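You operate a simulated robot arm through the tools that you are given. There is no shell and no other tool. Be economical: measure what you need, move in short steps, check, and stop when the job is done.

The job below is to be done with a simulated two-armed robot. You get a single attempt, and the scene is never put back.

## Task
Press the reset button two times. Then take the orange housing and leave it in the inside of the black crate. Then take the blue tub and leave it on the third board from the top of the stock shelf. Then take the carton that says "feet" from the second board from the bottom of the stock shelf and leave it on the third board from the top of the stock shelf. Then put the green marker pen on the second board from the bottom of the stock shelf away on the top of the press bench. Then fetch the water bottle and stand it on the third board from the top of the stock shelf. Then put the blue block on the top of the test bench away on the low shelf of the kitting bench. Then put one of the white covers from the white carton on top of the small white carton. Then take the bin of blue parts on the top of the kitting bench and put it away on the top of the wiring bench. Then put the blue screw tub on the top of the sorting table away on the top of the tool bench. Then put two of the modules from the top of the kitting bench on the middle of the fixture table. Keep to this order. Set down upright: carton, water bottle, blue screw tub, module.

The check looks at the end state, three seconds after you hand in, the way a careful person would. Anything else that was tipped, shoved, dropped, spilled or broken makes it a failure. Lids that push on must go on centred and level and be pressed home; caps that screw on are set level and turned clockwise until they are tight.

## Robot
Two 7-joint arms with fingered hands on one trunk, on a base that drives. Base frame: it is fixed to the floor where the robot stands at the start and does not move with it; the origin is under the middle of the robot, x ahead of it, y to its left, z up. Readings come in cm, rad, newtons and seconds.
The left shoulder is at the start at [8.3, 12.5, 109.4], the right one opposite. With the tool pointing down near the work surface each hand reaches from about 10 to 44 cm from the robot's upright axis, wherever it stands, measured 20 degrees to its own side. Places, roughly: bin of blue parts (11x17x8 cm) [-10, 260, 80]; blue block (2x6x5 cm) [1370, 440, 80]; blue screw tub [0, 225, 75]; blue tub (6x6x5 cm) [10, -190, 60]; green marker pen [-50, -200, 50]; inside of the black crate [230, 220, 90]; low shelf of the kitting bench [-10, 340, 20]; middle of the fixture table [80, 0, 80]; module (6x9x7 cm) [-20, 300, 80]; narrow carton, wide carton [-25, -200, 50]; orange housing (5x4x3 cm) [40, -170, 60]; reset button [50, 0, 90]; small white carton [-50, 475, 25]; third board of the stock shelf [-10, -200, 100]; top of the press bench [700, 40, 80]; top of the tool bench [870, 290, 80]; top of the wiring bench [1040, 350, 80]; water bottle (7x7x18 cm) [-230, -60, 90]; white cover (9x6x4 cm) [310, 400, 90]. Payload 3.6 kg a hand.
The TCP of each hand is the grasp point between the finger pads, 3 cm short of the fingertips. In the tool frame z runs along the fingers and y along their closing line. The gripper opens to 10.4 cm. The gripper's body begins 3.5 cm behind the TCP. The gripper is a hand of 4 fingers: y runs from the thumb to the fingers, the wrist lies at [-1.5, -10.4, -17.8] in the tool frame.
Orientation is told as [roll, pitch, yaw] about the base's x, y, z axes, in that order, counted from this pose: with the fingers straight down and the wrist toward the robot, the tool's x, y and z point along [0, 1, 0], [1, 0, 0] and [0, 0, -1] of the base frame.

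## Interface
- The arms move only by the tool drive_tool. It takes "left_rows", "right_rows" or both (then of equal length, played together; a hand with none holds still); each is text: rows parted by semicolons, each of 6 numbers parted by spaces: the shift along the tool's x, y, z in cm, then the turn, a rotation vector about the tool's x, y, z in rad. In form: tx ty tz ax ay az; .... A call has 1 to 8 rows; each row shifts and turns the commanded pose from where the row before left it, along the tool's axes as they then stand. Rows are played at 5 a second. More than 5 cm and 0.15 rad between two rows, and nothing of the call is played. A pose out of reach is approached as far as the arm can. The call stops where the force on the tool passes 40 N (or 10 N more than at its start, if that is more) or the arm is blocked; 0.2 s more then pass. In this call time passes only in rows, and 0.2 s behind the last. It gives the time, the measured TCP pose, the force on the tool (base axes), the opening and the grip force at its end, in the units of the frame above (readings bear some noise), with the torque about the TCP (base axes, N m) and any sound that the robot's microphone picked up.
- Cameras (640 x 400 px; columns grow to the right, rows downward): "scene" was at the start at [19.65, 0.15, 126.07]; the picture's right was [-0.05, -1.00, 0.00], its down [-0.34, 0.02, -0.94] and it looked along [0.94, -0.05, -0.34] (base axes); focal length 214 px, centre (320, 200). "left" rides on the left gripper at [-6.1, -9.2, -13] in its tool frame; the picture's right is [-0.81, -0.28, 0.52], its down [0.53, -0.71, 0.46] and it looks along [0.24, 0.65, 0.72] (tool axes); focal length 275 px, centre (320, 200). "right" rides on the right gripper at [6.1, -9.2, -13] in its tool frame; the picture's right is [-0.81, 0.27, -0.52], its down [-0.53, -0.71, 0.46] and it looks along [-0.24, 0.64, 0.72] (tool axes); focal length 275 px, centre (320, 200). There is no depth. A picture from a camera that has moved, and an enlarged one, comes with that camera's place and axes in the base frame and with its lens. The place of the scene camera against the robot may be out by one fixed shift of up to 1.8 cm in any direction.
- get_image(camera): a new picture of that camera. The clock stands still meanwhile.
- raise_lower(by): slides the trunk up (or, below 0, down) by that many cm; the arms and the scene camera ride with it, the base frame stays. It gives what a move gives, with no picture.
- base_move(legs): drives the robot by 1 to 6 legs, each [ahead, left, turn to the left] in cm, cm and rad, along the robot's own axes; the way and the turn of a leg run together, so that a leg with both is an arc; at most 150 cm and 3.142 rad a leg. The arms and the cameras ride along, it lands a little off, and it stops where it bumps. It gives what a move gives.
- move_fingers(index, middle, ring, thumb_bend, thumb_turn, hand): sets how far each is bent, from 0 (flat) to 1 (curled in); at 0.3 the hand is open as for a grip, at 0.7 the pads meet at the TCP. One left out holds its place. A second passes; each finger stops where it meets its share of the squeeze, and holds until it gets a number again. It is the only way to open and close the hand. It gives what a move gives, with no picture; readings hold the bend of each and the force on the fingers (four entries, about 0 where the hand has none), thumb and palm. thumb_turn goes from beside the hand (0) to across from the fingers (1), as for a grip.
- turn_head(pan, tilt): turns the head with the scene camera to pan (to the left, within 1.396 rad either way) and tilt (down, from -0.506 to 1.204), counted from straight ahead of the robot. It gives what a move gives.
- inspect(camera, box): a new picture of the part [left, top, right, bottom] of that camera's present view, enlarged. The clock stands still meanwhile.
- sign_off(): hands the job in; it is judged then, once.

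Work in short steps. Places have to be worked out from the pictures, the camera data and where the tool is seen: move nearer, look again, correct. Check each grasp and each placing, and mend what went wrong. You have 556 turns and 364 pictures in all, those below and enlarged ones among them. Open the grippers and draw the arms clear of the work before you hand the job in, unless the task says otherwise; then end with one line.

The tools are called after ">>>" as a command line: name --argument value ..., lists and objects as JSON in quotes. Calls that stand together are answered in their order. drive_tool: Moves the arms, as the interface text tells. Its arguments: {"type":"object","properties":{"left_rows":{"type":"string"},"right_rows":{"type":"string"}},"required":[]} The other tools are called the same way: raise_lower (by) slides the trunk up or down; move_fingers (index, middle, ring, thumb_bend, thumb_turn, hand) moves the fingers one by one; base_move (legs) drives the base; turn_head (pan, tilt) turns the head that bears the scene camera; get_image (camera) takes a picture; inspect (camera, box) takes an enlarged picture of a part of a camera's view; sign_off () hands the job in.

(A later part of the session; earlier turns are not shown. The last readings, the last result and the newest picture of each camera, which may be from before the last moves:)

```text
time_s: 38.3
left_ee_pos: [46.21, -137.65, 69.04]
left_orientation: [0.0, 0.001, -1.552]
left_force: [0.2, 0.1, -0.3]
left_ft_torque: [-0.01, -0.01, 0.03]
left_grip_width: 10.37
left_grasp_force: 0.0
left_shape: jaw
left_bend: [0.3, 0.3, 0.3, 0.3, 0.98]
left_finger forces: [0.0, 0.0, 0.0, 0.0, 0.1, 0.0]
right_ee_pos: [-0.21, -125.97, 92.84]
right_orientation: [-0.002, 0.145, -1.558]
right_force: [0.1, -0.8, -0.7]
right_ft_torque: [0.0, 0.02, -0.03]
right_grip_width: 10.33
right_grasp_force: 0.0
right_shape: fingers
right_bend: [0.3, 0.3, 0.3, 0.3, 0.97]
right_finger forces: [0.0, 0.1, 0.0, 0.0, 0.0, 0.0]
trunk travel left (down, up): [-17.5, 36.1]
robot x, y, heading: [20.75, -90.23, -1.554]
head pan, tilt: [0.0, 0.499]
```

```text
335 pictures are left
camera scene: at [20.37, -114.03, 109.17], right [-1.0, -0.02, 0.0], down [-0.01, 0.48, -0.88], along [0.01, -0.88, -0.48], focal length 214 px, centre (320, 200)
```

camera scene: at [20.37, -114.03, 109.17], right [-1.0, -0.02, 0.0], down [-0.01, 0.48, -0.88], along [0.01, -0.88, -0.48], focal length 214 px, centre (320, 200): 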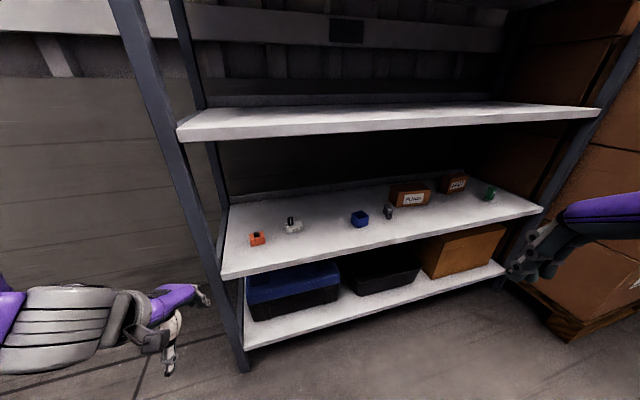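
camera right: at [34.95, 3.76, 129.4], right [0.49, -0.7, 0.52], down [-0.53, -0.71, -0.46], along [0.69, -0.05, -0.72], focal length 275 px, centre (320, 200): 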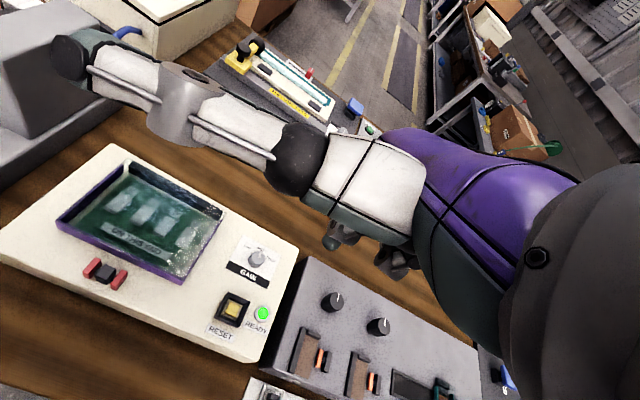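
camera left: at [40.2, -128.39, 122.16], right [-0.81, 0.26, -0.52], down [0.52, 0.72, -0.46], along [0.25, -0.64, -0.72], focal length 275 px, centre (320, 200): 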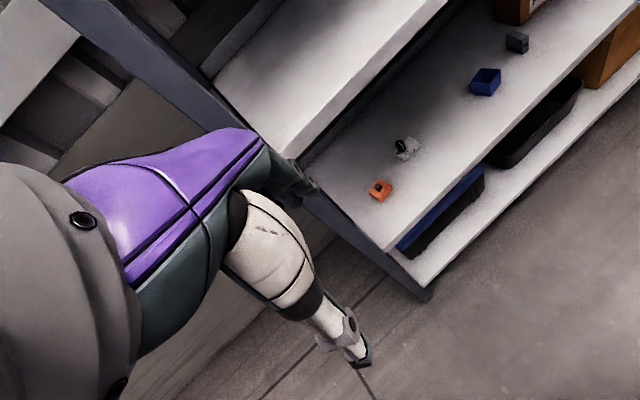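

The left forearm comes in from outside the shelf post, which would collide. I back off and test extending the arm straighter, with the hand nearer my centre line.

>>> base_move --legs '[[-20, 10, 0]]'

>>> drive_tool --left_rows "-3 2 0 0 0 0;-3 4 0 0 0 0;-3 4 0 0 0 0;-3 4 0 0 0 0;0 4 0 0 0 0;0 4 0 0 0 0"

>>> get_image --camera "scene"

```text
time_s: 40.0
left_ee_pos: [55.84, -117.7, 69.07]
left_orientation: [-0.002, -0.001, -1.551]
left_force: [-0.5, 0.2, 0.1]
left_ft_torque: [-0.04, 0.01, 0.0]
left_grip_width: 10.38
left_grasp_force: 0.1
left_shape: jaw
left_bend: [0.3, 0.3, 0.3, 0.3, 0.98]
left_finger forces: [0.0, 0.0, 0.0, 0.0, 0.0, 0.1]
right_ee_pos: [9.46, -106.15, 93.11]
right_orientation: [0.001, 0.144, -1.551]
right_force: [0.3, -0.1, 1.1]
right_ft_torque: [-0.03, -0.01, 0.02]
right_grip_width: 10.33
right_grasp_force: 0.1
right_shape: fingers
right_bend: [0.3, 0.3, 0.3, 0.3, 0.97]
right_finger forces: [0.0, 0.1, 0.2, 0.0, 0.0, 0.0]
trunk travel left (down, up): [-17.5, 36.1]
robot x, y, heading: [30.24, -70.39, -1.554]
head pan, tilt: [0.0, 0.499]
```

```text
time_s: 41.4
left_ee_pos: [44.58, -139.92, 69.2]
left_orientation: [0.003, 0.001, -1.55]
left_force: [0.3, -0.3, 0.6]
left_ft_torque: [0.02, 0.01, -0.03]
left_grip_width: 10.36
left_grasp_force: 0.0
left_shape: jaw
left_bend: [0.3, 0.3, 0.3, 0.3, 0.98]
left_finger forces: [0.0, 0.0, 0.1, 0.1, 0.0, 0.0]
right_ee_pos: [9.39, -106.16, 93.04]
right_orientation: [0.0, 0.143, -1.552]
right_force: [0.1, 0.0, -0.1]
right_ft_torque: [0.02, 0.02, 0.02]
right_grip_width: 10.33
right_grasp_force: 0.0
right_shape: fingers
right_bend: [0.3, 0.3, 0.3, 0.3, 0.97]
right_finger forces: [0.0, 0.0, 0.0, 0.0, 0.1, 0.0]
trunk travel left (down, up): [-17.5, 36.1]
robot x, y, heading: [30.34, -70.26, -1.552]
head pan, tilt: [0.0, 0.499]
```

```text
334 pictures are left
camera scene: at [29.93, -94.13, 109.16], right [-1.0, -0.02, 0.0], down [-0.01, 0.48, -0.88], along [0.02, -0.88, -0.48], focal length 214 px, centre (320, 200)
```

scene: 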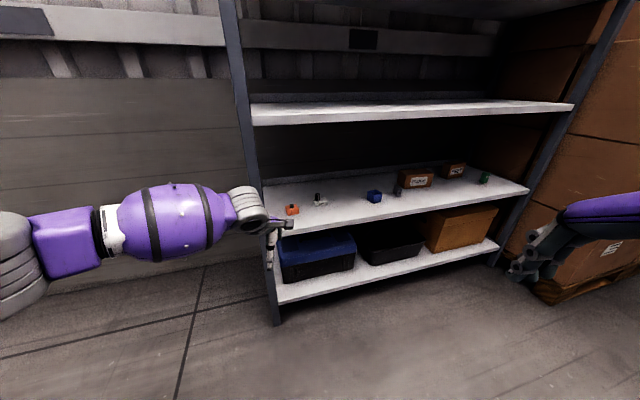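

Extending works, but the left elbow bulges past the post. The right arm suits better here (its elbow bulges into the open shelf width), so I restore the left arm and go around to put the right hand in front of the housing.

>>> drive_tool --left_rows "0 -4 -3 0 0 0;0 -4 -5 0 0 0;3 -4 -5 0 0 0;3 -4 -5 0 0 0;3 -4 -5 0 0 0;3 -2 -5 0 0 0;0 0 -5 0 0 0;0 0 -5 0 0 0"

>>> base_move --legs '[[0, -10, 0], [40, 0, 0]]'

>>> get_image --camera "scene"

```text
refused: row 2 steps farther than a row can; nothing moved
```

```text
time_s: 44.6
left_ee_pos: [33.96, -178.69, 69.12]
left_orientation: [0.005, 0.005, -1.565]
left_force: [0.1, 0.5, 0.5]
left_ft_torque: [0.0, 0.0, -0.01]
left_grip_width: 10.39
left_grasp_force: 0.0
left_shape: jaw
left_bend: [0.3, 0.3, 0.3, 0.3, 0.98]
left_finger forces: [0.0, 0.0, 0.1, 0.0, 0.0, 0.0]
right_ee_pos: [-0.75, -144.89, 92.93]
right_orientation: [0.001, 0.144, -1.561]
right_force: [-0.6, -0.7, -0.5]
right_ft_torque: [0.0, -0.01, 0.05]
right_grip_width: 10.35
right_grasp_force: 0.1
right_shape: fingers
right_bend: [0.3, 0.3, 0.3, 0.3, 0.97]
right_finger forces: [0.0, 0.0, 0.0, 0.0, 0.0, 0.1]
trunk travel left (down, up): [-17.5, 36.1]
robot x, y, heading: [20.73, -109.16, -1.562]
head pan, tilt: [0.0, 0.499]
stopped in leg 2: the robot was blocked; the commanded pose is now the measured one
```

```text
333 pictures are left
camera scene: at [19.89, -133.02, 109.27], right [-1.0, -0.01, 0.0], down [0.0, 0.48, -0.88], along [0.01, -0.88, -0.48], focal length 214 px, centre (320, 200)
```

scene: 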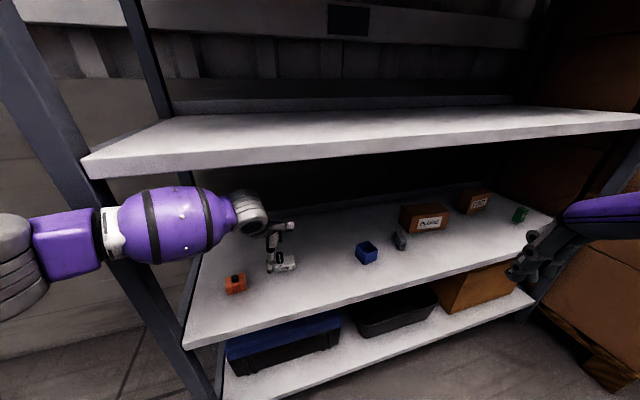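

The arm rows were refused but the base call still ran; the robot stopped with the left hand inside the shelf. I inspect before backing straight out.

>>> inspect --camera "scene" --box '[180, 190, 400, 320]'

>>> get_image --camera "left"

```text
2.91 times, centred on (290, 255) of scene
camera zoom: at [19.89, -133.02, 109.27], right [-1.0, -0.01, 0.0], down [0.0, 0.48, -0.88], along [0.01, -0.88, -0.48], focal length 624 px, centre (407, 40)
```

zoom: 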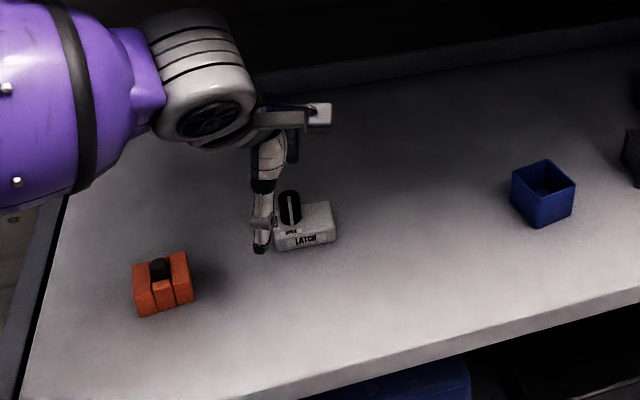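

```text
331 pictures are left
camera left: at [27.65, -169.65, 82.06], right [-0.81, 0.27, -0.52], down [0.53, 0.72, -0.45], along [0.25, -0.64, -0.73], focal length 275 px, centre (320, 200)
```

left: 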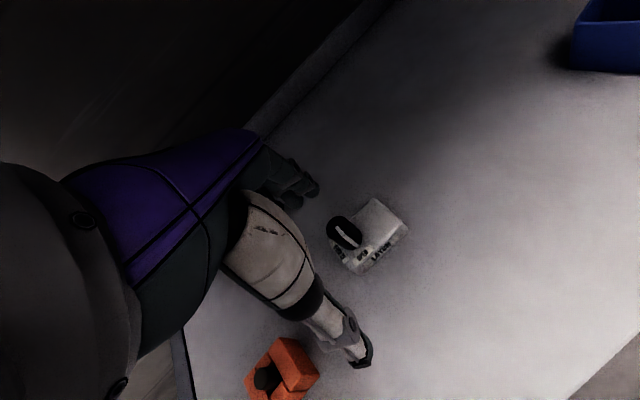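

The latch box and housing are where they were. I lift the hand slightly and back straight out.

>>> drive_tool --left_rows "0 0 -3 0 0 0"

>>> base_move --legs '[[-45, 0, 0]]'

>>> get_image --camera "scene"

```text
time_s: 45.0
left_ee_pos: [34.2, -177.95, 70.19]
left_orientation: [0.013, 0.034, -1.575]
left_force: [-0.8, -0.7, 0.3]
left_ft_torque: [0.03, 0.0, -0.01]
left_grip_width: 10.39
left_grasp_force: 0.1
left_shape: jaw
left_bend: [0.3, 0.3, 0.3, 0.3, 0.98]
left_finger forces: [0.0, 0.0, 0.0, 0.1, 0.0, 0.1]
right_ee_pos: [-0.65, -144.66, 92.94]
right_orientation: [0.0, 0.141, -1.561]
right_force: [0.3, -0.3, 0.0]
right_ft_torque: [0.02, 0.03, 0.03]
right_grip_width: 10.32
right_grasp_force: 0.1
right_shape: fingers
right_bend: [0.3, 0.3, 0.3, 0.3, 0.97]
right_finger forces: [0.0, 0.1, 0.0, 0.0, 0.1, 0.0]
trunk travel left (down, up): [-17.5, 36.1]
robot x, y, heading: [20.38, -109.0, -1.558]
head pan, tilt: [0.0, 0.499]
```

```text
time_s: 47.8
left_ee_pos: [34.2, -133.38, 71.7]
left_orientation: [0.002, 0.009, -1.559]
left_force: [-0.5, -0.5, -0.5]
left_ft_torque: [0.0, 0.03, 0.06]
left_grip_width: 10.37
left_grasp_force: 0.0
left_shape: jaw
left_bend: [0.3, 0.3, 0.3, 0.3, 0.98]
left_finger forces: [0.1, 0.0, 0.0, 0.0, 0.0, 0.0]
right_ee_pos: [-1.01, -99.54, 92.87]
right_orientation: [0.0, 0.142, -1.559]
right_force: [-0.4, -0.2, -0.1]
right_ft_torque: [-0.01, 0.02, 0.0]
right_grip_width: 10.33
right_grasp_force: 0.1
right_shape: fingers
right_bend: [0.3, 0.3, 0.3, 0.3, 0.97]
right_finger forces: [0.0, 0.1, 0.0, 0.0, 0.0, 0.1]
trunk travel left (down, up): [-17.5, 36.1]
robot x, y, heading: [20.39, -63.57, -1.56]
head pan, tilt: [0.0, 0.499]
```

```text
330 pictures are left
camera scene: at [19.6, -87.71, 109.19], right [-1.0, -0.01, 0.0], down [-0.01, 0.48, -0.88], along [0.01, -0.88, -0.48], focal length 214 px, centre (320, 200)
```

scene: 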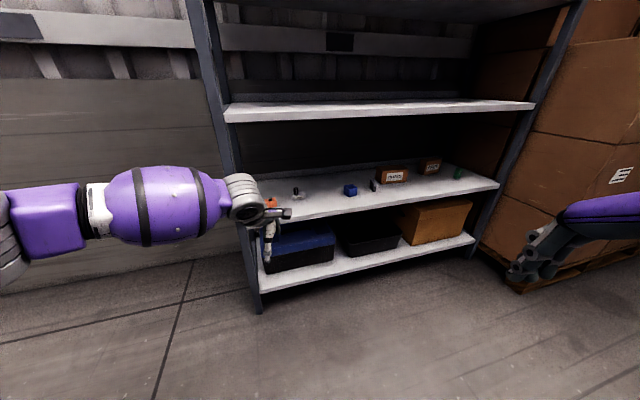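

Clear. Now retract the left arm (rows within 5 cm).

>>> drive_tool --left_rows "0 -4 -2 0 0 0;0 -4 -2 0 0 0;2 -4 -2 0 0 0;2 -4 -2 0 0 0;2 -4 -2 0 0 0;2 -4 -2 0 0 0;2 0 -4 0 0 0;2 0 -4 0 0 0"

```text
time_s: 49.6
left_ee_pos: [45.78, -108.97, 92.13]
left_orientation: [0.002, 0.008, -1.559]
left_force: [0.4, -0.4, -0.4]
left_ft_torque: [-0.01, 0.0, -0.04]
left_grip_width: 10.38
left_grasp_force: 0.0
left_shape: jaw
left_bend: [0.3, 0.3, 0.3, 0.3, 0.98]
left_finger forces: [0.0, 0.0, 0.1, 0.0, 0.0, 0.0]
right_ee_pos: [-0.9, -99.57, 93.02]
right_orientation: [0.0, 0.144, -1.56]
right_force: [1.2, -0.2, -0.4]
right_ft_torque: [0.01, -0.02, -0.01]
right_grip_width: 10.32
right_grasp_force: 0.1
right_shape: fingers
right_bend: [0.3, 0.3, 0.3, 0.3, 0.97]
right_finger forces: [0.1, 0.0, 0.1, 0.0, 0.1, 0.0]
trunk travel left (down, up): [-17.5, 36.1]
robot x, y, heading: [20.24, -63.77, -1.556]
head pan, tilt: [0.0, 0.499]
```

Raise the left hand more and bring the right hand out forward to a straight-ahead low pose in free space, correcting its pitch.

>>> drive_tool --left_rows "0 0 -4 0 0 0;0 0 -4 0 0 0;0 0 -4 0 0 0;0 0 0 0 0 0;0 0 0 0 0 0;0 0 0 0 0 0;0 0 0 0 0 0;0 0 0 0 0 0" --right_rows "0 4 0 -0.07 0 0;0 4 1 -0.074 0 0;2 4 2 0 0 0;2 3 3 0 0 0;3 2 3 0 0 0;3 2 3 0 0 0;3 2 3 0 0 0;3 2 3 0 0 0"

>>> get_image --camera "scene"

```text
time_s: 51.4
left_ee_pos: [45.84, -109.88, 104.02]
left_orientation: [0.002, 0.01, -1.561]
left_force: [0.5, -0.3, -1.3]
left_ft_torque: [0.0, -0.01, 0.0]
left_grip_width: 10.39
left_grasp_force: 0.1
left_shape: jaw
left_bend: [0.3, 0.3, 0.3, 0.3, 0.98]
left_finger forces: [0.1, 0.1, 0.1, 0.1, 0.0, 0.0]
right_ee_pos: [15.5, -122.66, 74.13]
right_orientation: [0.0, -0.004, -1.559]
right_force: [-0.1, -0.6, 0.1]
right_ft_torque: [0.01, -0.03, 0.01]
right_grip_width: 10.33
right_grasp_force: 0.0
right_shape: fingers
right_bend: [0.3, 0.3, 0.3, 0.3, 0.97]
right_finger forces: [0.0, 0.0, 0.1, 0.0, 0.0, 0.0]
trunk travel left (down, up): [-17.5, 36.1]
robot x, y, heading: [19.96, -64.09, -1.557]
head pan, tilt: [0.0, 0.499]
```

```text
329 pictures are left
camera scene: at [19.58, -87.85, 109.15], right [-1.0, -0.01, 0.0], down [-0.01, 0.48, -0.88], along [0.01, -0.88, -0.48], focal length 214 px, centre (320, 200)
```

scene: 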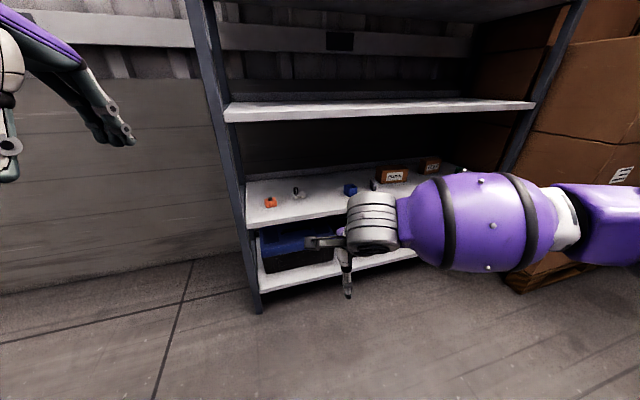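

Housing about [43.5, −173, 61]; the shelf is yawed (its facing heading ≈ −1.40). I turn the right hand a bit, lower it, and move up squarely, stopping short of the shelf.

>>> drive_tool --right_rows "0 0 3 0 0 -0.13;0 0 4 0 0 -0.12"

>>> base_move --legs '[[0, 0, 0.157], [22, 3, 0]]'

>>> get_image --camera "scene"

>>> get_image --camera "right"

```text
time_s: 52.0
left_ee_pos: [45.91, -110.0, 104.05]
left_orientation: [0.001, 0.009, -1.558]
left_force: [0.0, 0.0, 0.1]
left_ft_torque: [-0.03, 0.0, 0.02]
left_grip_width: 10.37
left_grasp_force: 0.0
left_shape: jaw
left_bend: [0.3, 0.3, 0.3, 0.3, 0.98]
left_finger forces: [0.0, 0.0, 0.0, 0.0, 0.0, 0.0]
right_ee_pos: [15.09, -122.23, 67.01]
right_orientation: [0.001, -0.001, -1.307]
right_force: [0.1, 0.8, 1.8]
right_ft_torque: [-0.01, 0.0, 0.0]
right_grip_width: 10.34
right_grasp_force: 0.0
right_shape: fingers
right_bend: [0.3, 0.3, 0.3, 0.3, 0.97]
right_finger forces: [0.0, 0.0, 0.1, 0.0, 0.0, 0.0]
trunk travel left (down, up): [-17.5, 36.1]
robot x, y, heading: [20.51, -63.55, -1.555]
head pan, tilt: [0.0, 0.499]
```

```text
time_s: 54.4
left_ee_pos: [59.61, -126.55, 104.05]
left_orientation: [0.001, 0.011, -1.402]
left_force: [0.5, -0.8, -0.1]
left_ft_torque: [-0.01, 0.01, -0.02]
left_grip_width: 10.41
left_grasp_force: 0.2
left_shape: jaw
left_bend: [0.3, 0.3, 0.3, 0.3, 0.98]
left_finger forces: [0.0, 0.1, 0.1, 0.0, 0.1, 0.0]
right_ee_pos: [31.42, -143.65, 66.96]
right_orientation: [0.0, -0.001, -1.149]
right_force: [-1.0, -0.6, 0.1]
right_ft_torque: [0.02, 0.02, 0.03]
right_grip_width: 10.33
right_grasp_force: 0.2
right_shape: fingers
right_bend: [0.3, 0.3, 0.3, 0.3, 0.97]
right_finger forces: [0.0, 0.0, 0.1, 0.1, 0.0, 0.1]
trunk travel left (down, up): [-17.5, 36.1]
robot x, y, heading: [26.86, -85.39, -1.402]
head pan, tilt: [0.0, 0.499]
```

```text
328 pictures are left
camera scene: at [30.32, -108.76, 109.17], right [-0.99, -0.17, 0.0], down [-0.08, 0.47, -0.88], along [0.15, -0.86, -0.48], focal length 214 px, centre (320, 200)
```

scene: 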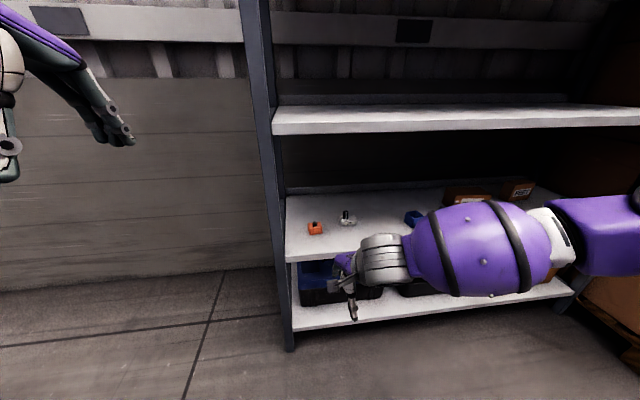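

```text
327 pictures are left
camera right: at [33.05, -132.76, 80.03], right [-0.63, -0.58, 0.52], down [-0.78, 0.43, -0.46], along [0.04, -0.69, -0.72], focal length 275 px, centre (320, 200)
```

right: 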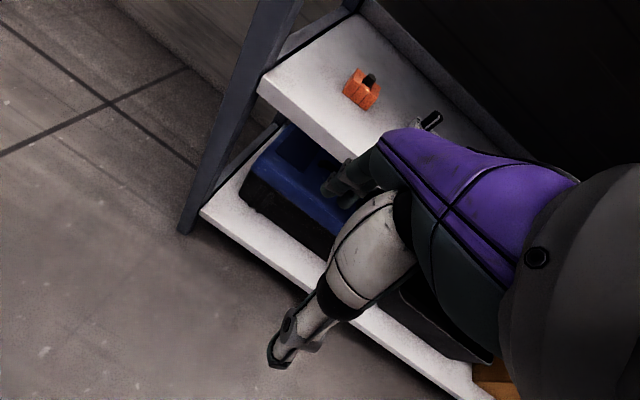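

Housing now triangulates to [43.5, −172.2, 61.5]. I raise the hand 2 cm, shift left 7 and advance 20, then check clearances.

>>> drive_tool --right_rows "0 0 -2 0 0 0"

>>> base_move --legs '[[0, 7, 0], [20, 0, 0]]'

>>> get_image --camera "scene"

>>> get_image --camera "right"

```text
time_s: 54.8
left_ee_pos: [59.63, -126.61, 104.08]
left_orientation: [0.001, 0.008, -1.4]
left_force: [-0.4, 1.0, -0.1]
left_ft_torque: [0.0, 0.01, -0.01]
left_grip_width: 10.38
left_grasp_force: 0.1
left_shape: jaw
left_bend: [0.3, 0.3, 0.3, 0.3, 0.98]
left_finger forces: [0.1, 0.0, 0.1, 0.1, 0.1, 0.0]
right_ee_pos: [31.14, -143.47, 68.84]
right_orientation: [0.001, -0.001, -1.148]
right_force: [0.0, -0.6, -0.4]
right_ft_torque: [0.0, -0.02, 0.02]
right_grip_width: 10.35
right_grasp_force: 0.1
right_shape: fingers
right_bend: [0.3, 0.3, 0.3, 0.3, 0.97]
right_finger forces: [0.0, 0.0, 0.0, 0.0, 0.1, 0.1]
trunk travel left (down, up): [-17.5, 36.1]
robot x, y, heading: [26.91, -85.02, -1.397]
head pan, tilt: [0.0, 0.499]
```

```text
time_s: 56.9
left_ee_pos: [70.19, -144.06, 103.96]
left_orientation: [0.002, 0.007, -1.394]
left_force: [0.2, 0.0, -0.3]
left_ft_torque: [-0.01, 0.02, -0.02]
left_grip_width: 10.39
left_grasp_force: 0.0
left_shape: jaw
left_bend: [0.3, 0.3, 0.3, 0.3, 0.98]
left_finger forces: [0.0, 0.0, 0.1, 0.0, 0.1, 0.0]
right_ee_pos: [41.86, -161.2, 68.95]
right_orientation: [0.001, -0.001, -1.141]
right_force: [-0.5, 0.5, -0.3]
right_ft_torque: [0.0, -0.02, -0.02]
right_grip_width: 10.33
right_grasp_force: 0.1
right_shape: fingers
right_bend: [0.3, 0.3, 0.3, 0.3, 0.97]
right_finger forces: [0.0, 0.1, 0.1, 0.0, 0.0, 0.0]
trunk travel left (down, up): [-17.5, 36.1]
robot x, y, heading: [37.38, -102.76, -1.389]
head pan, tilt: [0.0, 0.499]
```

```text
326 pictures are left
camera scene: at [40.71, -126.47, 109.17], right [-0.98, -0.18, 0.0], down [-0.09, 0.47, -0.88], along [0.16, -0.86, -0.48], focal length 214 px, centre (320, 200)
```

scene: 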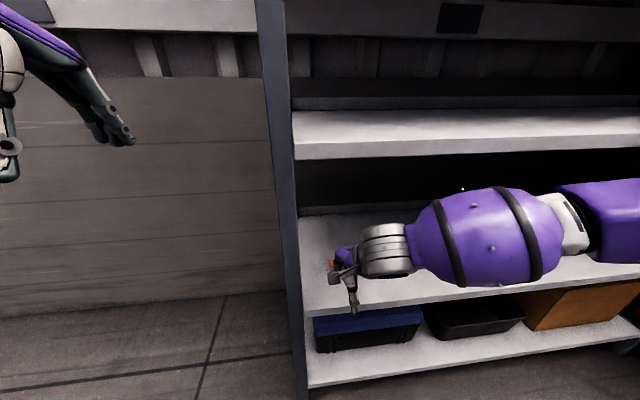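

```text
325 pictures are left
camera right: at [43.51, -150.34, 81.94], right [-0.62, -0.59, 0.52], down [-0.78, 0.43, -0.46], along [0.05, -0.69, -0.72], focal length 275 px, centre (320, 200)
```

right: 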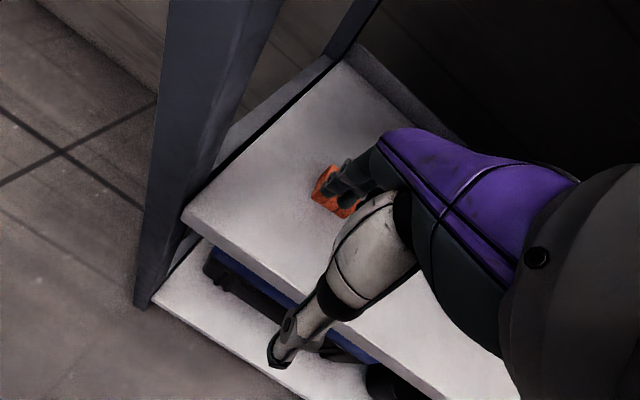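

Post clearance is fine. Remaining offset: about 10.7 forward and 3 right in tool axes; I move the hand over the housing.

>>> drive_tool --right_rows "-1 3.5 0 0 0 0;-1 3.5 0 0 0 0;-1.1 3.7 0 0 0 0"

>>> get_image --camera "right"

>>> get_image --camera "scene"

```text
time_s: 57.7
left_ee_pos: [70.14, -144.09, 104.02]
left_orientation: [0.001, 0.008, -1.395]
left_force: [-0.4, -0.4, -0.3]
left_ft_torque: [0.02, -0.02, 0.0]
left_grip_width: 10.37
left_grasp_force: 0.0
left_shape: jaw
left_bend: [0.3, 0.3, 0.3, 0.3, 0.98]
left_finger forces: [0.0, 0.1, 0.0, 0.1, 0.0, 0.1]
right_ee_pos: [42.4, -168.51, 69.08]
right_orientation: [0.0, 0.0, -1.143]
right_force: [0.4, 0.5, 0.2]
right_ft_torque: [0.0, -0.01, 0.0]
right_grip_width: 10.36
right_grasp_force: 0.0
right_shape: fingers
right_bend: [0.3, 0.3, 0.3, 0.3, 0.97]
right_finger forces: [0.0, 0.0, 0.1, 0.1, 0.0, 0.0]
right hand out of reach, approached as far as the arm can: row 2, 3
trunk travel left (down, up): [-17.5, 36.1]
robot x, y, heading: [37.59, -102.73, -1.39]
head pan, tilt: [0.0, 0.499]
```

```text
324 pictures are left
camera right: at [43.96, -157.7, 82.03], right [-0.62, -0.59, 0.52], down [-0.78, 0.43, -0.46], along [0.05, -0.69, -0.72], focal length 275 px, centre (320, 200)
```

right: 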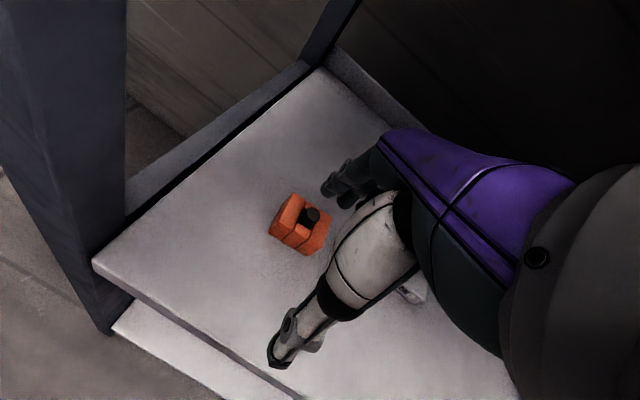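

```text
323 pictures are left
camera scene: at [40.71, -126.41, 109.18], right [-0.98, -0.18, 0.0], down [-0.09, 0.47, -0.88], along [0.16, -0.86, -0.48], focal length 214 px, centre (320, 200)
```

scene: 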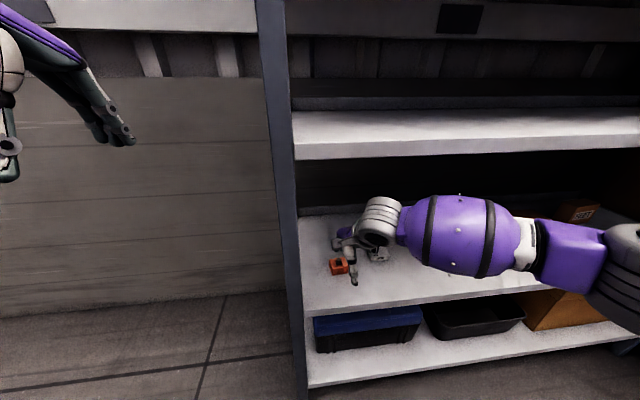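

The arm ran out of reach; the housing is still ~5.3 cm ahead and ~1.2 left. I use the base for that.

>>> base_move --legs '[[5.3, 1.2, 0]]'

>>> get_image --camera "right"

```text
time_s: 58.7
left_ee_pos: [72.4, -149.07, 103.96]
left_orientation: [0.0, 0.008, -1.394]
left_force: [-0.2, -0.9, 0.4]
left_ft_torque: [0.01, 0.0, 0.0]
left_grip_width: 10.35
left_grasp_force: 0.0
left_shape: jaw
left_bend: [0.3, 0.3, 0.3, 0.3, 0.98]
left_finger forces: [0.0, 0.0, 0.0, 0.0, 0.0, 0.0]
right_ee_pos: [44.45, -173.55, 68.93]
right_orientation: [-0.001, -0.001, -1.141]
right_force: [0.4, 0.4, -0.2]
right_ft_torque: [0.03, 0.0, 0.04]
right_grip_width: 10.34
right_grasp_force: 0.0
right_shape: fingers
right_bend: [0.3, 0.3, 0.3, 0.3, 0.97]
right_finger forces: [0.0, 0.0, 0.0, 0.1, 0.0, 0.0]
trunk travel left (down, up): [-17.5, 36.1]
robot x, y, heading: [39.12, -108.14, -1.398]
head pan, tilt: [0.0, 0.499]
```

```text
322 pictures are left
camera right: at [46.13, -162.7, 81.99], right [-0.62, -0.59, 0.52], down [-0.78, 0.43, -0.46], along [0.05, -0.69, -0.73], focal length 275 px, centre (320, 200)
```

right: 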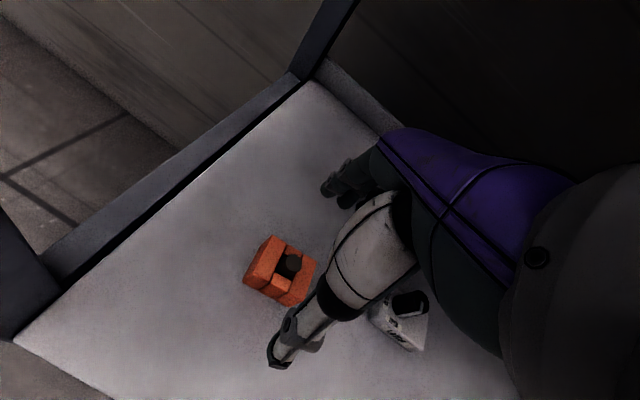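

The housing sits where it should under the grasp point. I descend 5 cm and look.

>>> drive_tool --right_rows "0 0 2.5 0 0 0;0 0 2 0 0 0"

>>> get_image --camera "right"

>>> get_image --camera "scene"

```text
time_s: 59.3
left_ee_pos: [72.32, -149.04, 104.19]
left_orientation: [0.002, 0.008, -1.393]
left_force: [0.6, 0.1, -0.4]
left_ft_torque: [-0.03, -0.02, 0.0]
left_grip_width: 10.39
left_grasp_force: 0.1
left_shape: jaw
left_bend: [0.3, 0.3, 0.3, 0.3, 0.98]
left_finger forces: [0.0, 0.0, 0.1, 0.0, 0.0, 0.1]
right_ee_pos: [43.66, -173.73, 64.62]
right_orientation: [-0.001, 0.001, -1.141]
right_force: [-0.6, -0.5, -0.5]
right_ft_torque: [0.0, 0.03, 0.02]
right_grip_width: 10.36
right_grasp_force: 0.0
right_shape: fingers
right_bend: [0.3, 0.3, 0.3, 0.3, 0.97]
right_finger forces: [0.1, 0.0, 0.0, 0.0, 0.0, 0.0]
right hand out of reach, approached as far as the arm can: row 1, 2
trunk travel left (down, up): [-17.5, 36.1]
robot x, y, heading: [39.51, -107.84, -1.397]
head pan, tilt: [0.0, 0.499]
```

```text
321 pictures are left
camera right: at [45.28, -162.92, 77.6], right [-0.62, -0.59, 0.52], down [-0.78, 0.43, -0.46], along [0.05, -0.69, -0.72], focal length 275 px, centre (320, 200)
```

right: 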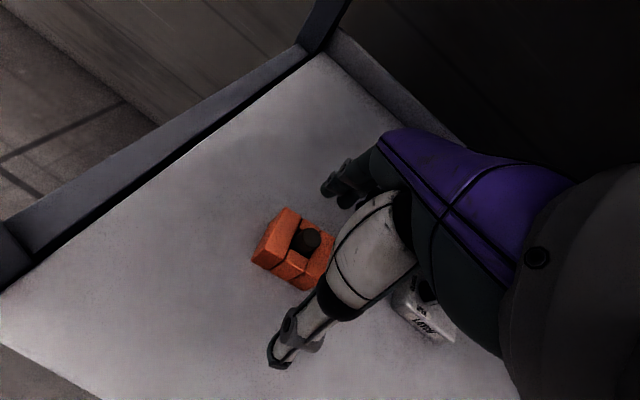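

```text
320 pictures are left
camera scene: at [42.82, -131.41, 109.18], right [-0.98, -0.18, 0.0], down [-0.09, 0.47, -0.88], along [0.16, -0.86, -0.48], focal length 214 px, centre (320, 200)
```

scene: 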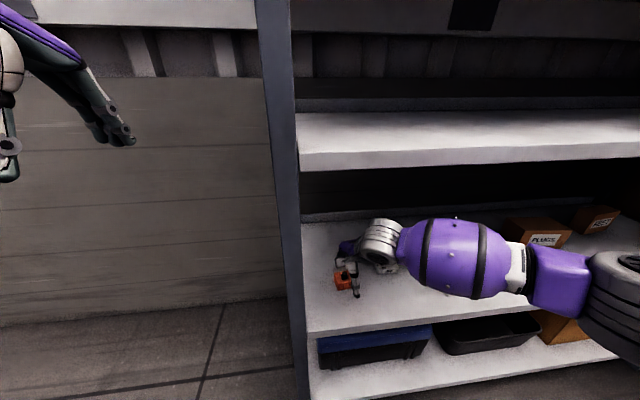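

Nearly aligned; the hand drifted ~0.9 cm right at the reach limit. I nudge the base left and lower via the trunk.

>>> base_move --legs '[[0.2, 0.9, 0]]'

>>> raise_lower --by -1.2

>>> inspect --camera "right" --box '[220, 150, 420, 380]'

```text
time_s: 60.0
left_ee_pos: [73.26, -149.16, 103.98]
left_orientation: [0.002, 0.007, -1.395]
left_force: [-0.3, 0.0, 0.8]
left_ft_torque: [0.01, 0.0, 0.02]
left_grip_width: 10.4
left_grasp_force: 0.1
left_shape: jaw
left_bend: [0.3, 0.3, 0.3, 0.3, 0.98]
left_finger forces: [0.1, 0.0, 0.0, 0.1, 0.0, 0.1]
right_ee_pos: [44.58, -173.84, 64.7]
right_orientation: [0.0, 0.0, -1.143]
right_force: [-0.2, -1.2, 0.7]
right_ft_torque: [0.03, 0.05, -0.01]
right_grip_width: 10.33
right_grasp_force: 0.0
right_shape: fingers
right_bend: [0.3, 0.3, 0.3, 0.3, 0.97]
right_finger forces: [0.0, 0.1, 0.0, 0.1, 0.1, 0.0]
trunk travel left (down, up): [-17.5, 36.1]
robot x, y, heading: [40.18, -108.01, -1.387]
head pan, tilt: [0.0, 0.499]
```

```text
time_s: 60.6
left_ee_pos: [73.22, -149.03, 103.02]
left_orientation: [0.002, 0.009, -1.395]
left_force: [0.3, 0.1, 0.2]
left_ft_torque: [0.01, 0.01, 0.04]
left_grip_width: 10.4
left_grasp_force: 0.1
left_shape: jaw
left_bend: [0.3, 0.3, 0.3, 0.3, 0.98]
left_finger forces: [0.0, 0.0, 0.1, 0.0, 0.0, 0.0]
right_ee_pos: [44.56, -173.77, 63.48]
right_orientation: [0.0, -0.002, -1.141]
right_force: [0.5, 0.8, 0.4]
right_ft_torque: [0.04, -0.01, 0.0]
right_grip_width: 10.36
right_grasp_force: 0.0
right_shape: fingers
right_bend: [0.3, 0.3, 0.3, 0.3, 0.97]
right_finger forces: [0.0, 0.0, 0.0, 0.0, 0.0, 0.1]
trunk travel left (down, up): [-16.3, 37.3]
robot x, y, heading: [40.07, -107.95, -1.391]
head pan, tilt: [0.0, 0.499]
```

```text
1.74 times, centred on (320, 265) of right
camera zoom: at [46.18, -162.93, 76.47], right [-0.62, -0.59, 0.52], down [-0.78, 0.43, -0.46], along [0.05, -0.69, -0.72], focal length 479 px, centre (320, 87)
```

zoom: 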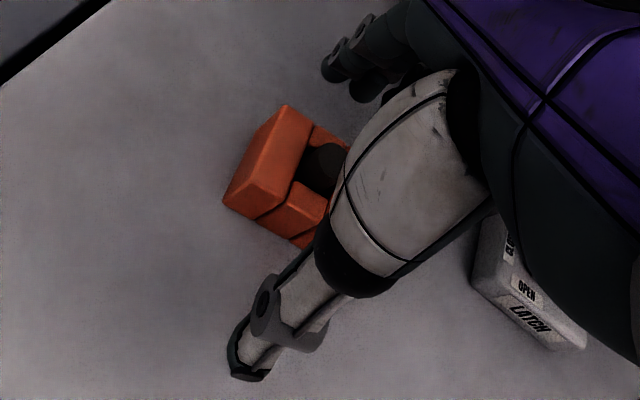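

Slightly left still (0.8 cm); I shift and lower a bit more, watching force.

>>> drive_tool --right_rows "0.8 -0.2 0 0 0 0"

>>> raise_lower --by -0.8

>>> inspect --camera "right" --box '[220, 150, 420, 380]'

```text
time_s: 61.0
left_ee_pos: [73.19, -149.03, 102.91]
left_orientation: [0.001, 0.01, -1.395]
left_force: [-0.4, 1.0, 0.2]
left_ft_torque: [0.06, -0.01, 0.0]
left_grip_width: 10.38
left_grasp_force: 0.0
left_shape: jaw
left_bend: [0.3, 0.3, 0.3, 0.3, 0.98]
left_finger forces: [0.0, 0.0, 0.0, 0.1, 0.1, 0.0]
right_ee_pos: [45.0, -173.29, 63.51]
right_orientation: [-0.002, 0.001, -1.141]
right_force: [-0.2, 0.3, -0.8]
right_ft_torque: [-0.01, 0.05, 0.01]
right_grip_width: 10.34
right_grasp_force: 0.1
right_shape: fingers
right_bend: [0.3, 0.3, 0.3, 0.3, 0.97]
right_finger forces: [0.0, 0.0, 0.0, 0.0, 0.1, 0.0]
trunk travel left (down, up): [-16.3, 37.3]
robot x, y, heading: [40.31, -108.06, -1.389]
head pan, tilt: [0.0, 0.499]
```

```text
time_s: 61.6
left_ee_pos: [73.19, -149.06, 102.05]
left_orientation: [0.002, 0.008, -1.393]
left_force: [-0.2, 0.8, 0.0]
left_ft_torque: [-0.02, 0.02, 0.01]
left_grip_width: 10.39
left_grasp_force: 0.0
left_shape: jaw
left_bend: [0.3, 0.3, 0.3, 0.3, 0.98]
left_finger forces: [0.0, 0.0, 0.0, 0.0, 0.0, 0.1]
right_ee_pos: [45.17, -173.35, 62.55]
right_orientation: [0.0, 0.0, -1.141]
right_force: [0.4, 0.0, 0.3]
right_ft_torque: [0.02, 0.0, 0.0]
right_grip_width: 10.33
right_grasp_force: 0.1
right_shape: fingers
right_bend: [0.3, 0.3, 0.3, 0.3, 0.97]
right_finger forces: [0.0, 0.0, 0.1, 0.0, 0.1, 0.1]
trunk travel left (down, up): [-15.5, 38.1]
robot x, y, heading: [40.07, -108.05, -1.388]
head pan, tilt: [0.0, 0.499]
```

```text
1.74 times, centred on (320, 265) of right
camera zoom: at [46.83, -162.42, 75.65], right [-0.62, -0.59, 0.52], down [-0.78, 0.43, -0.46], along [0.05, -0.69, -0.72], focal length 479 px, centre (320, 87)
```

zoom: 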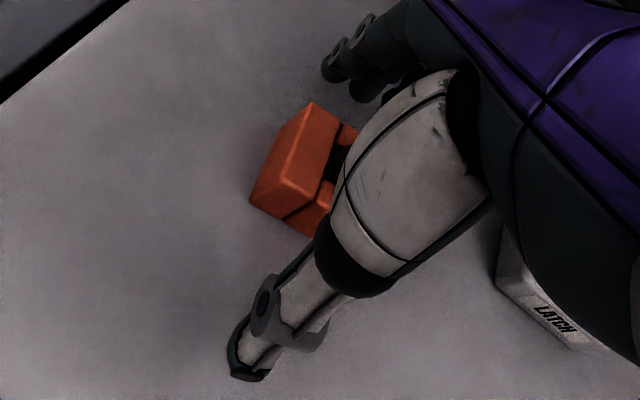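

Aligned with no contact yet. Close the hand on the housing.

>>> move_fingers --hand "right" --index 0.65 --middle 0.65 --ring 0.65 --thumb_bend 0.65

>>> get_image --camera "right"

```text
time_s: 62.6
left_ee_pos: [73.19, -149.08, 102.1]
left_orientation: [0.003, 0.008, -1.396]
left_force: [0.1, -0.2, -0.2]
left_ft_torque: [-0.01, -0.01, -0.06]
left_grip_width: 10.4
left_grasp_force: 0.2
left_shape: jaw
left_bend: [0.3, 0.3, 0.3, 0.3, 0.98]
left_finger forces: [0.0, 0.1, 0.1, 0.0, 0.1, 0.1]
right_ee_pos: [45.3, -173.2, 62.56]
right_orientation: [0.0, 0.0, -1.142]
right_force: [-0.6, 0.1, 0.9]
right_ft_torque: [0.04, 0.01, -0.01]
right_grip_width: 3.6
right_grasp_force: 10.6
right_shape: fingers
right_bend: [0.59, 0.61, 0.61, 0.55, 1.0]
right_finger forces: [4.1, 3.9, 2.7, 0.0, 10.4, 0.0]
trunk travel left (down, up): [-15.5, 38.1]
robot x, y, heading: [40.05, -107.96, -1.39]
head pan, tilt: [0.0, 0.499]
```

```text
317 pictures are left
camera right: at [46.83, -162.45, 75.62], right [-0.62, -0.59, 0.52], down [-0.78, 0.43, -0.46], along [0.05, -0.69, -0.72], focal length 275 px, centre (320, 200)
```

right: 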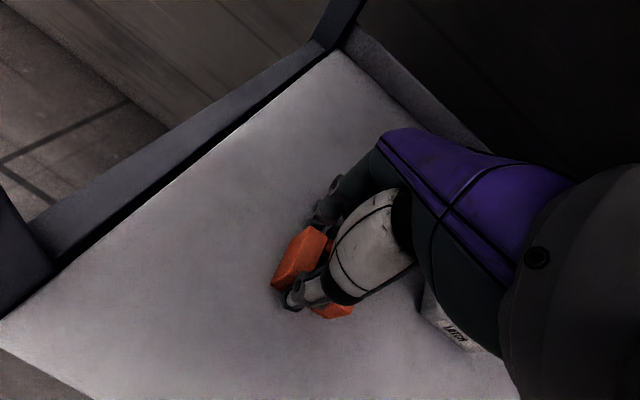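

Gripped (width 3.6 cm, 10 N). Lift by the trunk 5 cm and check.

>>> raise_lower --by 5

>>> get_image --camera "right"

```text
time_s: 63.5
left_ee_pos: [73.19, -149.14, 107.0]
left_orientation: [0.003, 0.008, -1.394]
left_force: [0.2, 1.2, -0.9]
left_ft_torque: [-0.01, -0.02, -0.01]
left_grip_width: 10.43
left_grasp_force: 0.1
left_shape: jaw
left_bend: [0.3, 0.3, 0.3, 0.3, 0.98]
left_finger forces: [0.0, 0.0, 0.0, 0.0, 0.1, 0.1]
right_ee_pos: [45.17, -173.31, 70.12]
right_orientation: [-0.009, -0.04, -1.142]
right_force: [-0.8, -0.2, -0.3]
right_ft_torque: [-0.01, 0.03, 0.01]
right_grip_width: 3.6
right_grasp_force: 10.8
right_shape: fingers
right_bend: [0.59, 0.61, 0.61, 0.55, 1.0]
right_finger forces: [4.1, 3.9, 2.6, 0.0, 10.6, 0.1]
trunk travel left (down, up): [-20.5, 33.1]
robot x, y, heading: [40.66, -107.7, -1.394]
head pan, tilt: [0.0, 0.499]
```

```text
316 pictures are left
camera right: at [46.7, -161.93, 82.64], right [-0.63, -0.57, 0.53], down [-0.78, 0.41, -0.48], along [0.05, -0.71, -0.7], focal length 275 px, centre (320, 200)
```

right: 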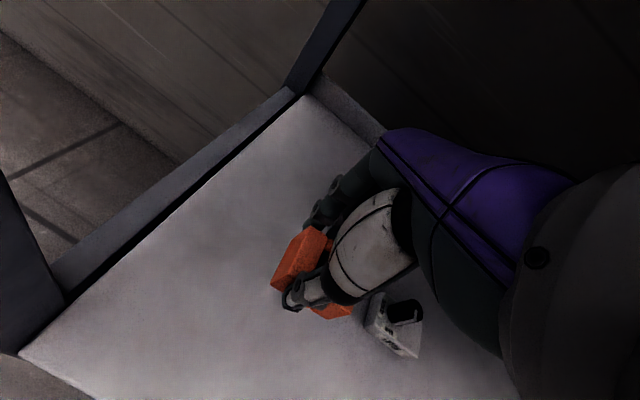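

The housing is held. I back out of the shelf, then away from the table corner.

>>> base_move --legs '[[-25, 0, 0], [-25, -40, 0]]'

>>> raise_lower --by 25

```text
time_s: 67.7
left_ee_pos: [26.2, -106.5, 107.11]
left_orientation: [0.001, 0.008, -1.396]
left_force: [0.8, -0.1, 0.0]
left_ft_torque: [0.0, 0.05, -0.02]
left_grip_width: 10.39
left_grasp_force: 0.1
left_shape: jaw
left_bend: [0.3, 0.3, 0.3, 0.3, 0.98]
left_finger forces: [0.1, 0.0, 0.1, 0.0, 0.0, 0.0]
right_ee_pos: [-1.92, -130.78, 70.19]
right_orientation: [-0.007, -0.041, -1.144]
right_force: [0.2, -0.6, -1.8]
right_ft_torque: [0.03, 0.0, 0.02]
right_grip_width: 3.6
right_grasp_force: 11.2
right_shape: fingers
right_bend: [0.59, 0.61, 0.61, 0.55, 1.0]
right_finger forces: [4.0, 3.9, 2.6, 0.0, 10.5, 0.0]
trunk travel left (down, up): [-20.5, 33.1]
robot x, y, heading: [-6.52, -64.87, -1.393]
head pan, tilt: [0.0, 0.499]
```

```text
time_s: 70.3
left_ee_pos: [26.26, -106.66, 132.04]
left_orientation: [0.002, 0.01, -1.398]
left_force: [1.2, -0.1, -0.4]
left_ft_torque: [-0.01, -0.01, -0.01]
left_grip_width: 10.37
left_grasp_force: 0.1
left_shape: jaw
left_bend: [0.3, 0.3, 0.3, 0.3, 0.98]
left_finger forces: [0.1, 0.0, 0.1, 0.0, 0.1, 0.1]
right_ee_pos: [-1.81, -131.12, 111.61]
right_orientation: [-0.082, -0.318, -1.13]
right_force: [0.3, 0.4, -1.0]
right_ft_torque: [0.0, 0.01, -0.01]
right_grip_width: 3.62
right_grasp_force: 10.6
right_shape: fingers
right_bend: [0.59, 0.61, 0.62, 0.55, 1.0]
right_finger forces: [3.9, 3.7, 2.6, 0.0, 10.5, 0.0]
trunk travel left (down, up): [-45.5, 8.1]
robot x, y, heading: [-6.83, -65.15, -1.395]
head pan, tilt: [0.0, 0.499]
```

I retract the right hand toward me, then turn right to face +y for the trip to the crate.

>>> drive_tool --right_rows "0 -4.5 0 0.1 0 0;0 -4.5 0 0.1 0 0;-1 -4.5 0 0.1 0 0;-1 -4.5 0 0 0 0;-1 -4.5 0 0 0 0"

>>> base_move --legs '[[0, -25, 0], [0, 0, -1.6], [0, 0, -1.7]]'

>>> turn_head --pan -0.6 --tilt 0.4

>>> get_image --camera "scene"

```text
time_s: 71.5
left_ee_pos: [26.08, -106.37, 132.16]
left_orientation: [0.004, 0.009, -1.396]
left_force: [0.1, 0.4, -1.1]
left_ft_torque: [-0.03, 0.01, 0.02]
left_grip_width: 10.38
left_grasp_force: 0.0
left_shape: jaw
left_bend: [0.3, 0.3, 0.3, 0.3, 0.98]
left_finger forces: [0.1, 0.0, 0.0, 0.0, 0.1, 0.1]
right_ee_pos: [-13.59, -111.83, 108.84]
right_orientation: [-0.078, -0.02, -1.156]
right_force: [0.1, 0.4, 0.0]
right_ft_torque: [-0.02, 0.0, 0.0]
right_grip_width: 3.61
right_grasp_force: 10.4
right_shape: fingers
right_bend: [0.59, 0.61, 0.62, 0.55, 1.0]
right_finger forces: [4.1, 3.7, 2.6, 0.0, 10.5, 0.0]
trunk travel left (down, up): [-45.5, 8.1]
robot x, y, heading: [-6.41, -64.77, -1.393]
head pan, tilt: [0.0, 0.499]
```

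```text
time_s: 81.2
left_ee_pos: [-60.18, -25.56, 132.06]
left_orientation: [0.001, 0.009, 1.65]
left_force: [0.1, -1.2, 0.7]
left_ft_torque: [-0.01, -0.03, 0.0]
left_grip_width: 10.4
left_grasp_force: 0.1
left_shape: jaw
left_bend: [0.3, 0.3, 0.3, 0.3, 0.98]
left_finger forces: [0.0, 0.1, 0.0, 0.0, 0.1, 0.0]
right_ee_pos: [-20.2, -23.84, 108.81]
right_orientation: [-0.079, -0.02, 1.89]
right_force: [0.0, -0.1, -0.5]
right_ft_torque: [-0.01, 0.01, 0.02]
right_grip_width: 3.54
right_grasp_force: 9.3
right_shape: fingers
right_bend: [0.6, 0.61, 0.62, 0.55, 1.0]
right_finger forces: [3.7, 3.3, 2.2, 0.0, 9.4, 0.0]
trunk travel left (down, up): [-45.5, 8.1]
robot x, y, heading: [-31.52, -69.4, 1.655]
head pan, tilt: [0.0, 0.499]
```

```text
time_s: 82.2
left_ee_pos: [-60.29, -25.51, 132.0]
left_orientation: [0.001, 0.008, 1.648]
left_force: [0.4, 0.6, -0.3]
left_ft_torque: [0.01, -0.06, -0.01]
left_grip_width: 10.37
left_grasp_force: 0.0
left_shape: jaw
left_bend: [0.3, 0.3, 0.3, 0.3, 0.98]
left_finger forces: [0.0, 0.0, 0.0, 0.0, 0.0, 0.0]
right_ee_pos: [-20.12, -23.86, 108.92]
right_orientation: [-0.078, -0.018, 1.89]
right_force: [0.2, -0.3, -0.8]
right_ft_torque: [-0.02, -0.01, 0.01]
right_grip_width: 3.53
right_grasp_force: 9.8
right_shape: fingers
right_bend: [0.6, 0.61, 0.62, 0.55, 1.0]
right_finger forces: [3.9, 3.2, 2.2, 0.0, 9.4, 0.0]
trunk travel left (down, up): [-45.5, 8.1]
robot x, y, heading: [-31.59, -69.67, 1.652]
head pan, tilt: [-0.6, 0.4]
```

```text
315 pictures are left
camera scene: at [-28.34, -53.78, 139.24], right [0.87, -0.5, 0.0], down [-0.19, -0.34, -0.92], along [0.46, 0.8, -0.39], focal length 214 px, centre (320, 200)
```

scene: 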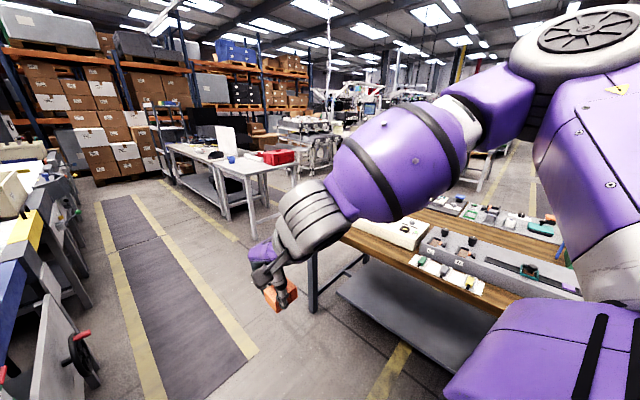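

I go up the aisle about 110 cm and look towards the crate.

>>> base_move --legs '[[110, -12, 0]]'

>>> turn_head --pan -0.2 --tilt 0.3

>>> get_image --camera "scene"

```text
time_s: 88.0
left_ee_pos: [-59.69, 87.43, 131.97]
left_orientation: [0.002, 0.008, 1.67]
left_force: [0.1, -0.2, 0.0]
left_ft_torque: [-0.03, -0.02, -0.02]
left_grip_width: 10.42
left_grasp_force: 0.0
left_shape: jaw
left_bend: [0.3, 0.3, 0.3, 0.3, 0.98]
left_finger forces: [0.0, 0.0, 0.1, 0.0, 0.0, 0.0]
right_ee_pos: [-19.51, 89.89, 108.9]
right_orientation: [-0.077, -0.018, 1.911]
right_force: [0.4, 0.3, -0.7]
right_ft_torque: [0.01, 0.01, -0.01]
right_grip_width: 3.51
right_grasp_force: 9.2
right_shape: fingers
right_bend: [0.6, 0.61, 0.62, 0.55, 1.0]
right_finger forces: [3.8, 3.2, 2.2, 0.0, 9.3, 0.0]
trunk travel left (down, up): [-45.5, 8.1]
robot x, y, heading: [-30.19, 43.98, 1.671]
head pan, tilt: [-0.6, 0.4]
```

```text
time_s: 88.9
left_ee_pos: [-59.63, 87.48, 132.11]
left_orientation: [0.002, 0.009, 1.671]
left_force: [-0.2, -1.0, 1.5]
left_ft_torque: [-0.03, -0.02, 0.03]
left_grip_width: 10.39
left_grasp_force: 0.0
left_shape: jaw
left_bend: [0.3, 0.3, 0.3, 0.3, 0.98]
left_finger forces: [0.1, 0.0, 0.0, 0.0, 0.0, 0.1]
right_ee_pos: [-19.61, 89.9, 108.77]
right_orientation: [-0.077, -0.018, 1.912]
right_force: [0.1, 0.4, -1.2]
right_ft_torque: [-0.02, 0.0, -0.01]
right_grip_width: 3.54
right_grasp_force: 9.6
right_shape: fingers
right_bend: [0.6, 0.61, 0.62, 0.55, 1.0]
right_finger forces: [3.9, 3.3, 2.1, 0.0, 9.4, 0.0]
trunk travel left (down, up): [-45.5, 8.1]
robot x, y, heading: [-29.95, 44.21, 1.676]
head pan, tilt: [-0.201, 0.3]
```

```text
314 pictures are left
camera scene: at [-30.71, 61.03, 140.16], right [1.0, -0.1, 0.0], down [-0.03, -0.29, -0.96], along [0.09, 0.95, -0.3], focal length 214 px, centre (320, 200)
```

scene: 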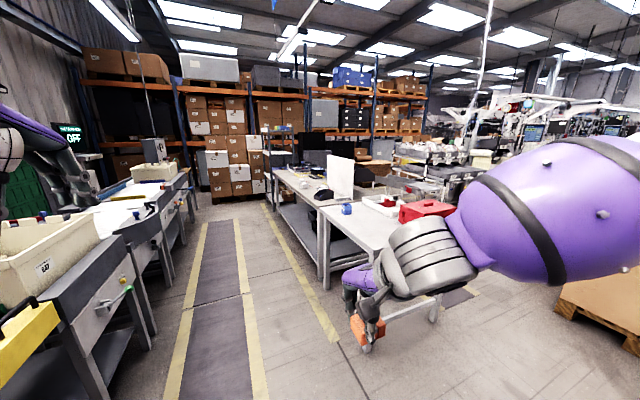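

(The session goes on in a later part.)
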